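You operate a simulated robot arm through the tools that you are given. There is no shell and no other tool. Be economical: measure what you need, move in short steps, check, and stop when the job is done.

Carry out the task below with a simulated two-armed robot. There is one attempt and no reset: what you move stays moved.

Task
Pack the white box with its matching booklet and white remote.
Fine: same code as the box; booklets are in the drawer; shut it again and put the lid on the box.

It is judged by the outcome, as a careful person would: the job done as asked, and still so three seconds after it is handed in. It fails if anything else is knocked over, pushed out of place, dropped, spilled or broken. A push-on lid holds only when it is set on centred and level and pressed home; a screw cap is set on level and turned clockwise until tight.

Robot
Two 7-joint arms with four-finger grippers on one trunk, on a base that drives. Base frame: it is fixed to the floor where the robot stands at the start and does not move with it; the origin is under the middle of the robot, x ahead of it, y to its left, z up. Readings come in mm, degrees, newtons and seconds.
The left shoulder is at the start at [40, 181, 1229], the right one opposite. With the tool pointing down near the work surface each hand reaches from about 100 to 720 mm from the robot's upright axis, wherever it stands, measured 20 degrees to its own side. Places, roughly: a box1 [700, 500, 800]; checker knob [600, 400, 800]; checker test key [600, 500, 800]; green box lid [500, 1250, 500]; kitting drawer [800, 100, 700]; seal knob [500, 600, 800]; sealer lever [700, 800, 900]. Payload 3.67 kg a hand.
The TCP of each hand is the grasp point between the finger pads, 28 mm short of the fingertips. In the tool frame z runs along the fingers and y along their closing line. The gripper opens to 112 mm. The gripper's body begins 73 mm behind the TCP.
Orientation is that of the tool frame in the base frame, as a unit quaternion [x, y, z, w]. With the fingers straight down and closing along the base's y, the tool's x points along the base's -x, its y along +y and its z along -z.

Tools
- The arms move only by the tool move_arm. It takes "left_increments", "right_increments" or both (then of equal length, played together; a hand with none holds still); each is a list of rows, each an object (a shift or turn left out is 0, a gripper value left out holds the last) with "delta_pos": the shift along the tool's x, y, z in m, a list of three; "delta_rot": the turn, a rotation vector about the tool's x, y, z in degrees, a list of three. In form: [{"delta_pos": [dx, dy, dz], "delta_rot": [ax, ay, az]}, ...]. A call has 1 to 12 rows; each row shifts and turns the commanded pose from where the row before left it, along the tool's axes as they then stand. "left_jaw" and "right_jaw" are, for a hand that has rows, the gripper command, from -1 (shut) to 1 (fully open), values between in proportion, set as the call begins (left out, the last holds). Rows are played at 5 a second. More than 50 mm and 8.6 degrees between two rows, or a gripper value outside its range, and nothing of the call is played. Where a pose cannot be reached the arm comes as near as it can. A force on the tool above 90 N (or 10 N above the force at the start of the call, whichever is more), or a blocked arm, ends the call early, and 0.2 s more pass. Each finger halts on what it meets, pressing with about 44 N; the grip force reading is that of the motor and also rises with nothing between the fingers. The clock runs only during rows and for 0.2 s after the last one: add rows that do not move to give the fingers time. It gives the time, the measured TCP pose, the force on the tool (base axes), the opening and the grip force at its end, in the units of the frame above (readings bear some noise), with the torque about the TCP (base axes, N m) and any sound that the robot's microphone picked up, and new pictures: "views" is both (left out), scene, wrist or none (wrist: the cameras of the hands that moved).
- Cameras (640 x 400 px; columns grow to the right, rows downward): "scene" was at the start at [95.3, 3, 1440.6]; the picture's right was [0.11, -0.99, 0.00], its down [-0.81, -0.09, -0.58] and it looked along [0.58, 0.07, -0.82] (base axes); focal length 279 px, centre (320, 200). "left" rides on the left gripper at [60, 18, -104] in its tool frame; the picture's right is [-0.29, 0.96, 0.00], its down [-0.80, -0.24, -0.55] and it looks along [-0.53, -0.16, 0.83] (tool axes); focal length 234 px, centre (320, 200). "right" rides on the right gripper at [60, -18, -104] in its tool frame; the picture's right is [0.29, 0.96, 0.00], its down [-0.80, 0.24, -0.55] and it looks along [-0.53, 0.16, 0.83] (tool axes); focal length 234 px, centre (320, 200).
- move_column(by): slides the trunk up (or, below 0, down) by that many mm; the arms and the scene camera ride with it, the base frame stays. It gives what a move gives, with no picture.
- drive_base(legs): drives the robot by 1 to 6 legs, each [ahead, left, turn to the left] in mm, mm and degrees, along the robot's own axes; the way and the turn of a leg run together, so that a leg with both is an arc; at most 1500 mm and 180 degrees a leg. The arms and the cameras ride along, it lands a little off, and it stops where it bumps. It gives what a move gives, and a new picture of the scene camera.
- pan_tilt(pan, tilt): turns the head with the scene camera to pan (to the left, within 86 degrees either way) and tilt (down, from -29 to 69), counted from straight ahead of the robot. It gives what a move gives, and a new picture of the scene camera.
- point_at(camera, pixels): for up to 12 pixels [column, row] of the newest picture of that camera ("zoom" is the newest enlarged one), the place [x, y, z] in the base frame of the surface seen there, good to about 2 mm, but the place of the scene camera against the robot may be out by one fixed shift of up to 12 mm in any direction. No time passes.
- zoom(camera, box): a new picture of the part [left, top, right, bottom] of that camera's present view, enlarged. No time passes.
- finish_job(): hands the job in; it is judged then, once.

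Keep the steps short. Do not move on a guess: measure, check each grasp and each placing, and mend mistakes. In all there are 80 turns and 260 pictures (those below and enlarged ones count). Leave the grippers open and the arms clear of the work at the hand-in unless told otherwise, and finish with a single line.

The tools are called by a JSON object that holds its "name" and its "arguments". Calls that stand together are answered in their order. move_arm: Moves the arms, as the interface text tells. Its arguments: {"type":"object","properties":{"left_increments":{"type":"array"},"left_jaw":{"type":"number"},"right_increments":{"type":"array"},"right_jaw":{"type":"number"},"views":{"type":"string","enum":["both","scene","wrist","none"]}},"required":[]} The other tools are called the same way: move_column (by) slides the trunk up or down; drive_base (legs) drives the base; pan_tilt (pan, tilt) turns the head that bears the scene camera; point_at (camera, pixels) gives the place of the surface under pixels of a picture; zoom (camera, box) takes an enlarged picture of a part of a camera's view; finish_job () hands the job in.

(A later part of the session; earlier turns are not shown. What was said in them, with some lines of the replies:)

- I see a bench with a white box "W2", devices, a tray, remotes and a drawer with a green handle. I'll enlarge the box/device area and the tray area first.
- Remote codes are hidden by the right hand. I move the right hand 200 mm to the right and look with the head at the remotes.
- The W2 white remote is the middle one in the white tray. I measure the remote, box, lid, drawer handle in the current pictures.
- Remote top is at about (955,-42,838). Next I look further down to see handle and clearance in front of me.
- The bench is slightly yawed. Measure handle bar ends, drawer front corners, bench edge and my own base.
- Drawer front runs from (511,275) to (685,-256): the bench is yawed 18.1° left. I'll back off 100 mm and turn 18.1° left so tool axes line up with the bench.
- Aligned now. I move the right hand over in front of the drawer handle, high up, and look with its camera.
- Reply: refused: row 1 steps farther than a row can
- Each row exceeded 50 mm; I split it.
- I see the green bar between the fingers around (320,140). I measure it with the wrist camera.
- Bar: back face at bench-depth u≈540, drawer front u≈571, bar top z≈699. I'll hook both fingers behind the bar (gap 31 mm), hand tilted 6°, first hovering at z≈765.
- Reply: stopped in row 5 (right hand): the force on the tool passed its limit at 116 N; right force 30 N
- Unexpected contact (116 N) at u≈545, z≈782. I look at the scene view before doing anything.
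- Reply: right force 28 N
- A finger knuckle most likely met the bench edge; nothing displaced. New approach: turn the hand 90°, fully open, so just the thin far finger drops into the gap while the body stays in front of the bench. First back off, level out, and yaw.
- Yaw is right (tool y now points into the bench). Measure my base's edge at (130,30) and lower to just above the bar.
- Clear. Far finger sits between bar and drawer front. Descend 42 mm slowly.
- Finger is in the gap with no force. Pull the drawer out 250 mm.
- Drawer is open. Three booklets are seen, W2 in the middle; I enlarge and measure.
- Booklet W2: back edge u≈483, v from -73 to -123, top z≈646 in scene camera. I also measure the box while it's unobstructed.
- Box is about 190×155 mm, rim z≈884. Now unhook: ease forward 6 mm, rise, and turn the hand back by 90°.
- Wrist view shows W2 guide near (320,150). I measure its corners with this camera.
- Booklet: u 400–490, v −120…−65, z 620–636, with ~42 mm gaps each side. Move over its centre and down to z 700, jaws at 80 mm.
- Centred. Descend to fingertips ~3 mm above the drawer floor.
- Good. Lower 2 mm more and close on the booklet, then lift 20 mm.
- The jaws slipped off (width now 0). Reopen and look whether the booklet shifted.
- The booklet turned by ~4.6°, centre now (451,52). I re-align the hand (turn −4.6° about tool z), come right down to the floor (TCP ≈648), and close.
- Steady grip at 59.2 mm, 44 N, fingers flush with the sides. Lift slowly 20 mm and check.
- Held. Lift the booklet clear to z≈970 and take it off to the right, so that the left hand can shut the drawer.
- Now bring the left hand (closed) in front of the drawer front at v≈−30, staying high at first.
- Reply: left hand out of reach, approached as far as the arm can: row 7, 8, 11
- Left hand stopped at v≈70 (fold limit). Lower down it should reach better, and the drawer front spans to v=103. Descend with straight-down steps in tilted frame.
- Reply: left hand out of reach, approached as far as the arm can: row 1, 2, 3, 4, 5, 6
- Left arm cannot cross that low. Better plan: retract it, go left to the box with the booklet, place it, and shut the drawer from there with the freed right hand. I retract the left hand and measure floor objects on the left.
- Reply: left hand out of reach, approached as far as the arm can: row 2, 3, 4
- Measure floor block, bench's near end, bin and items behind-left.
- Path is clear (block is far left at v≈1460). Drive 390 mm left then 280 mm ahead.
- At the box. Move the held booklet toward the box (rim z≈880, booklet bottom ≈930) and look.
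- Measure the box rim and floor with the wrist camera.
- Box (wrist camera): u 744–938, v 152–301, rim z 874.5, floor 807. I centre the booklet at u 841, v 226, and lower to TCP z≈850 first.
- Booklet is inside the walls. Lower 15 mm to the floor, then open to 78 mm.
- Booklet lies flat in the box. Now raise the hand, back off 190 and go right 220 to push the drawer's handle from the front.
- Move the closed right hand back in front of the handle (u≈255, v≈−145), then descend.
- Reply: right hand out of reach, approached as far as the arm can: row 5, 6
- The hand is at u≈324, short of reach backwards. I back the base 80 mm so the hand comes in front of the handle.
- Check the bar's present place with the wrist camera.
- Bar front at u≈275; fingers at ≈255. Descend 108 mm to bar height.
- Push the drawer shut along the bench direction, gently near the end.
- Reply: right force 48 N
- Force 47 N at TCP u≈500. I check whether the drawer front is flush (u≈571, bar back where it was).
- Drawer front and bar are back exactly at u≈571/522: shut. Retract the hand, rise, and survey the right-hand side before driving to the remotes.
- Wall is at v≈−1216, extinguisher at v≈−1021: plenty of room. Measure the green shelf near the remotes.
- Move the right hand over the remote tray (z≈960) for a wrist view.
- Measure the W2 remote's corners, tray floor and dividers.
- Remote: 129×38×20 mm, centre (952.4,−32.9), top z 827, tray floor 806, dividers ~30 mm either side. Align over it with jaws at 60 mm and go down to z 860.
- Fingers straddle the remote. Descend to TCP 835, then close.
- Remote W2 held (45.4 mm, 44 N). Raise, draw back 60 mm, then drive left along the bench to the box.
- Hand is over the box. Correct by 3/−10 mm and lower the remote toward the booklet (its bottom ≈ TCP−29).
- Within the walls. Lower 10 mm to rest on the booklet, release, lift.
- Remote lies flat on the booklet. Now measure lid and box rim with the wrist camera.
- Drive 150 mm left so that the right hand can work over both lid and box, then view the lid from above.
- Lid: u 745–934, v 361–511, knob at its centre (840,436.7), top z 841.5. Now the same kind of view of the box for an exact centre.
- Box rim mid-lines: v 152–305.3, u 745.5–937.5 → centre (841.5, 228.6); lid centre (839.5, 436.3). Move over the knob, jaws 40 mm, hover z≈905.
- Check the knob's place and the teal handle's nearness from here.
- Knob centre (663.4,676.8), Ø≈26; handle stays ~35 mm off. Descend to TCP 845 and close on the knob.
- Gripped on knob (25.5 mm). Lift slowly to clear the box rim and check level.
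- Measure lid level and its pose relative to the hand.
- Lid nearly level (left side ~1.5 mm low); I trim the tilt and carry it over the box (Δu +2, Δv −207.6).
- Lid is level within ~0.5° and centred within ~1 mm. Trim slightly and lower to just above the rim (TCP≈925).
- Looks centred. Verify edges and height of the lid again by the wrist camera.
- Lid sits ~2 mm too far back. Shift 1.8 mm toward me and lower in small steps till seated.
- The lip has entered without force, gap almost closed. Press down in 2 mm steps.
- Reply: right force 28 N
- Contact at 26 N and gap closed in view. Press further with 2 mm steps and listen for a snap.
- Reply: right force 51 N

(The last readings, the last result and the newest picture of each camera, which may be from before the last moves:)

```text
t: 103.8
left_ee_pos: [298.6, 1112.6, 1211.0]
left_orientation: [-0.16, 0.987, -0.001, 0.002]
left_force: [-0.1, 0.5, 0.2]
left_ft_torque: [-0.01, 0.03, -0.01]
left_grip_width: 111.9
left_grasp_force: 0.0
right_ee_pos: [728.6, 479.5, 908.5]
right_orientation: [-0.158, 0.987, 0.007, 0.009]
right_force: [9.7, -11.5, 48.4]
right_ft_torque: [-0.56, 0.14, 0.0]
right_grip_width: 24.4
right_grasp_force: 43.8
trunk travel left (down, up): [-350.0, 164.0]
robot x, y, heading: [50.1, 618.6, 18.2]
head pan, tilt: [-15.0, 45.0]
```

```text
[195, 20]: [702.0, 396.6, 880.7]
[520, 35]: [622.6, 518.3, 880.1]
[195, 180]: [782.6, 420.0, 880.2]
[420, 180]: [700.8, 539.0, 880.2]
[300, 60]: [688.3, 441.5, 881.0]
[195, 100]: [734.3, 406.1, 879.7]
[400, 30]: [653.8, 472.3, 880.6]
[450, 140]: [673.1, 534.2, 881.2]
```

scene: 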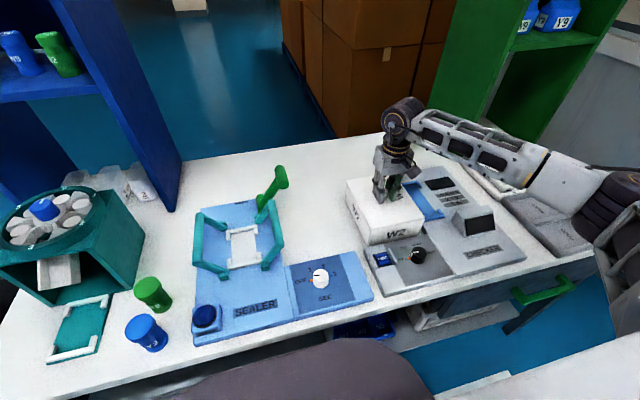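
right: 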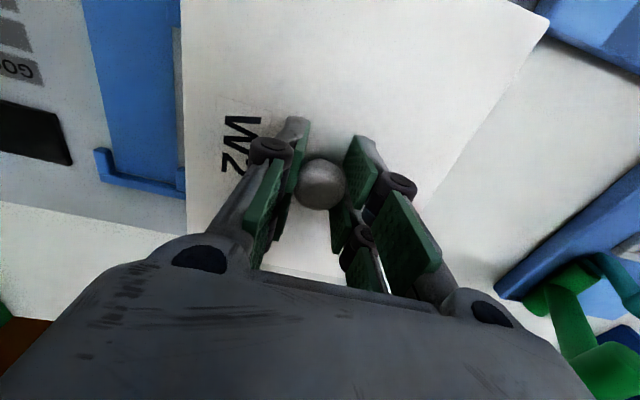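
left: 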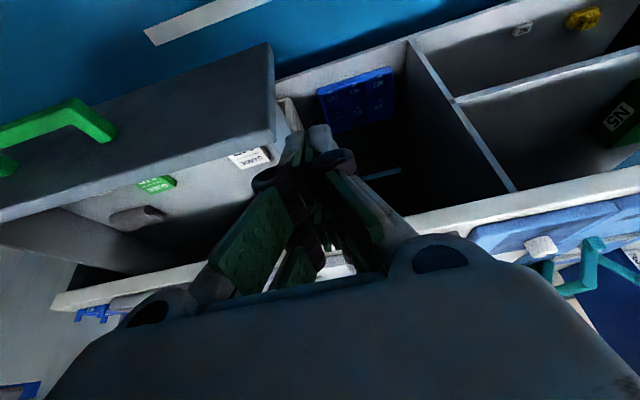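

Lid top is now level at z≈880.5. The fingers slid on the knob, so I release, rise, close the fingers, and press the knob's top instead.

{"name": "move_arm", "arguments": {"right_increments": [{}, {}, {"delta_pos": [0, 0, -0.02]}, {"delta_pos": [0, 0, -0.03]}, {"delta_pos": [0, 0, -0.03]}, {}], "right_jaw": -0.2}}

{"name": "zoom", "arguments": {"camera": "scene", "box": [330, 130, 450, 250]}}

{"name": "point_at", "arguments": {"camera": "right", "pixels": [[320, 150], [310, 150], [330, 150], [320, 160], [320, 140], [260, 60], [440, 90], [250, 200]]}}

```text
t: 105.2
left_ee_pos: [300.2, 1112.3, 1209.9]
left_orientation: [-0.16, 0.987, 0.0, 0.0]
left_force: [0.2, -0.1, 0.8]
left_ft_torque: [0.04, -0.01, 0.01]
left_grip_width: 112.0
left_grasp_force: 0.0
right_ee_pos: [728.1, 478.4, 980.4]
right_orientation: [-0.159, 0.987, 0.006, 0.003]
right_force: [0.3, -0.3, -0.7]
right_ft_torque: [0.05, 0.05, 0.02]
right_grip_width: 44.6
right_grasp_force: 0.2
trunk travel left (down, up): [-350.0, 164.0]
robot x, y, heading: [43.9, 616.6, 18.3]
head pan, tilt: [-15.0, 45.0]
```

scene: 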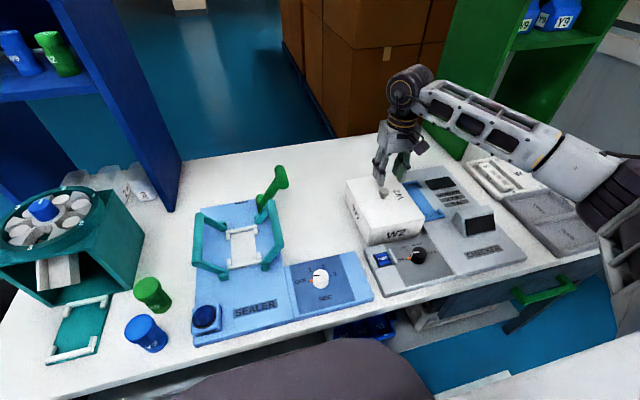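
right: 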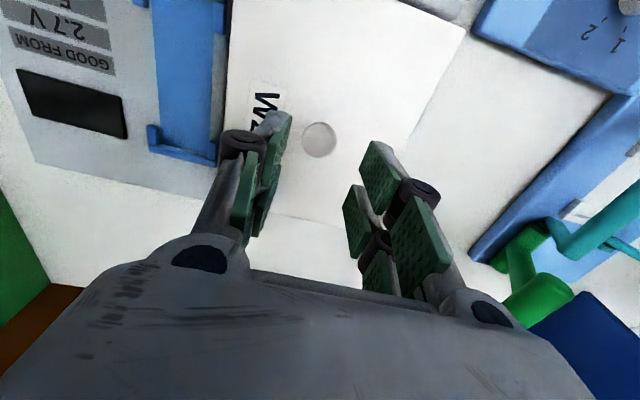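

```text
3.33 times, centred on (390, 190) of scene
```

zoom: 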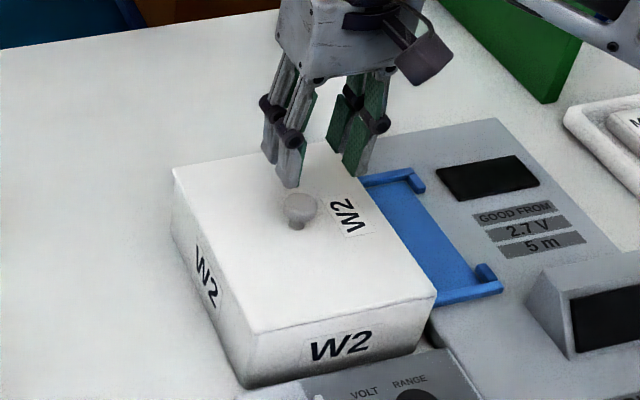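

```text
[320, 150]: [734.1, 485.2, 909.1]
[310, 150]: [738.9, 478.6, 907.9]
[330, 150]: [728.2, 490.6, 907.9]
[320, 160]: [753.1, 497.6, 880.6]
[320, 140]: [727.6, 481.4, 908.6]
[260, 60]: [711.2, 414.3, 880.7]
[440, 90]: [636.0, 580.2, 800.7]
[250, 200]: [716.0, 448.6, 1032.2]
```

Lid looks seated flush. Press the knob top with closed fingers for certainty (contact expected at TCP≈937).

{"name": "move_arm", "arguments": {"right_increments": [{}, {}, {"delta_pos": [0, 0.0015, 0.02]}, {"delta_pos": [0, 0, 0.018]}, {"delta_pos": [0, 0, 0.004]}, {"delta_pos": [0, 0, 0.003]}, {"delta_pos": [0, 0, 0.003]}, {"delta_pos": [0, 0, 0.003]}, {"delta_pos": [0, 0, 0.003]}, {}], "right_jaw": -1, "views": "wrist"}}

{"name": "point_at", "arguments": {"camera": "right", "pixels": [[210, 20], [480, 35], [195, 180], [420, 180], [300, 60], [400, 30]]}}

```text
t: 107.3
left_ee_pos: [296.9, 1112.8, 1211.1]
left_orientation: [-0.16, 0.987, 0.0, 0.001]
left_force: [0.4, -0.3, -1.3]
left_ft_torque: [-0.01, 0.03, 0.03]
left_grip_width: 112.1
left_grasp_force: 0.1
right_ee_pos: [726.9, 482.8, 934.5]
right_orientation: [-0.157, 0.988, 0.007, 0.008]
right_force: [5.0, -4.8, 43.3]
right_ft_torque: [-0.19, 0.04, 0.14]
right_grip_width: 5.9
right_grasp_force: 35.6
trunk travel left (down, up): [-350.0, 164.0]
robot x, y, heading: [47.7, 617.5, 18.4]
head pan, tilt: [-15.0, 45.0]
```

right: 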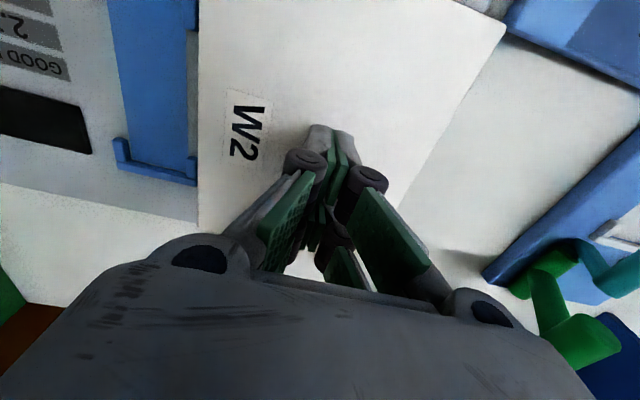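

```text
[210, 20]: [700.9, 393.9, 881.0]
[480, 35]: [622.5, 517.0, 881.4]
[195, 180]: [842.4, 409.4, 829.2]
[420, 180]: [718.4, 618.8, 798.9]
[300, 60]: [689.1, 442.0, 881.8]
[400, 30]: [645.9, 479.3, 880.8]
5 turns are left
```

No further travel under 43 N: the lid is home. Few turns left: raise the hand clear, open, and take a last look.

{"name": "move_arm", "arguments": {"right_increments": [{"delta_pos": [0, 0, -0.03]}, {"delta_pos": [0, 0, -0.04]}, {"delta_pos": [0, 0, -0.045]}, {"delta_pos": [0, 0, -0.045]}, {"delta_pos": [0.045, 0, 0]}, {"delta_pos": [0.045, 0, 0]}, {"delta_pos": [0.045, 0, 0]}, {"delta_pos": [0.045, 0, 0]}, {}, {}], "right_jaw": -1, "views": "none"}}

{"name": "move_arm", "arguments": {"right_increments": [{}, {}, {}, {}], "right_jaw": 1, "views": "scene"}}

{"name": "zoom", "arguments": {"camera": "scene", "box": [330, 130, 450, 250]}}

```text
t: 109.5
left_ee_pos: [301.1, 1112.0, 1210.0]
left_orientation: [-0.16, 0.987, 0.0, 0.0]
left_force: [-0.2, 0.5, 0.0]
left_ft_torque: [0.0, 0.0, 0.0]
left_grip_width: 112.0
left_grasp_force: 0.1
right_ee_pos: [556.5, 422.8, 1081.9]
right_orientation: [-0.158, 0.987, 0.006, 0.003]
right_force: [0.5, 0.2, -0.2]
right_ft_torque: [0.03, -0.01, 0.01]
right_grip_width: 0.0
right_grasp_force: 35.6
trunk travel left (down, up): [-350.0, 164.0]
robot x, y, heading: [54.1, 617.2, 18.4]
head pan, tilt: [-15.0, 45.0]
```

```text
t: 110.5
left_ee_pos: [300.5, 1112.7, 1210.7]
left_orientation: [-0.159, 0.987, 0.0, -0.001]
left_force: [-0.8, -0.3, 0.4]
left_ft_torque: [-0.04, -0.01, -0.05]
left_grip_width: 111.6
left_grasp_force: 0.0
right_ee_pos: [556.6, 423.2, 1084.5]
right_orientation: [-0.158, 0.987, 0.005, 0.002]
right_force: [0.8, 0.1, 0.1]
right_ft_torque: [0.03, -0.04, -0.02]
right_grip_width: 111.6
right_grasp_force: 0.1
trunk travel left (down, up): [-350.0, 164.0]
robot x, y, heading: [47.6, 616.9, 18.1]
head pan, tilt: [-15.0, 45.0]
```

scene: 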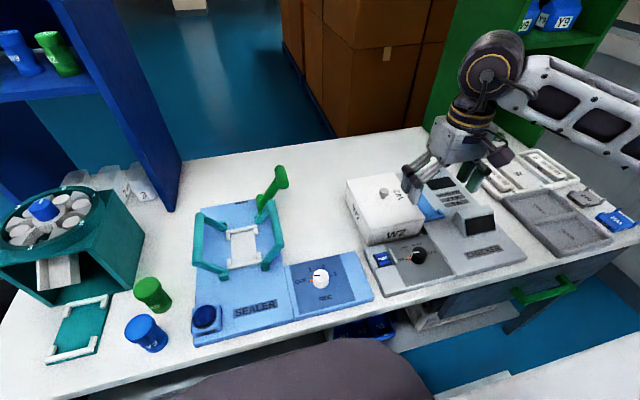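

```text
3.33 times, centred on (390, 190) of scene
4 turns are left
```

zoom: 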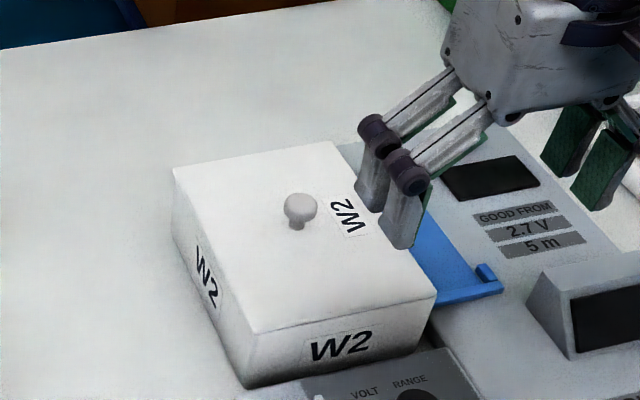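

The lid is seated level on the W2 box, the drawer is shut, and both hands are open and clear at z>1080. Handing in.

{"name": "finish_job", "arguments": {}}

```text
The job is handed in.
```

The W2 white box now holds the W2 booklet and the W2 white remote, its lid is pressed on level, and the drawer is shut again.
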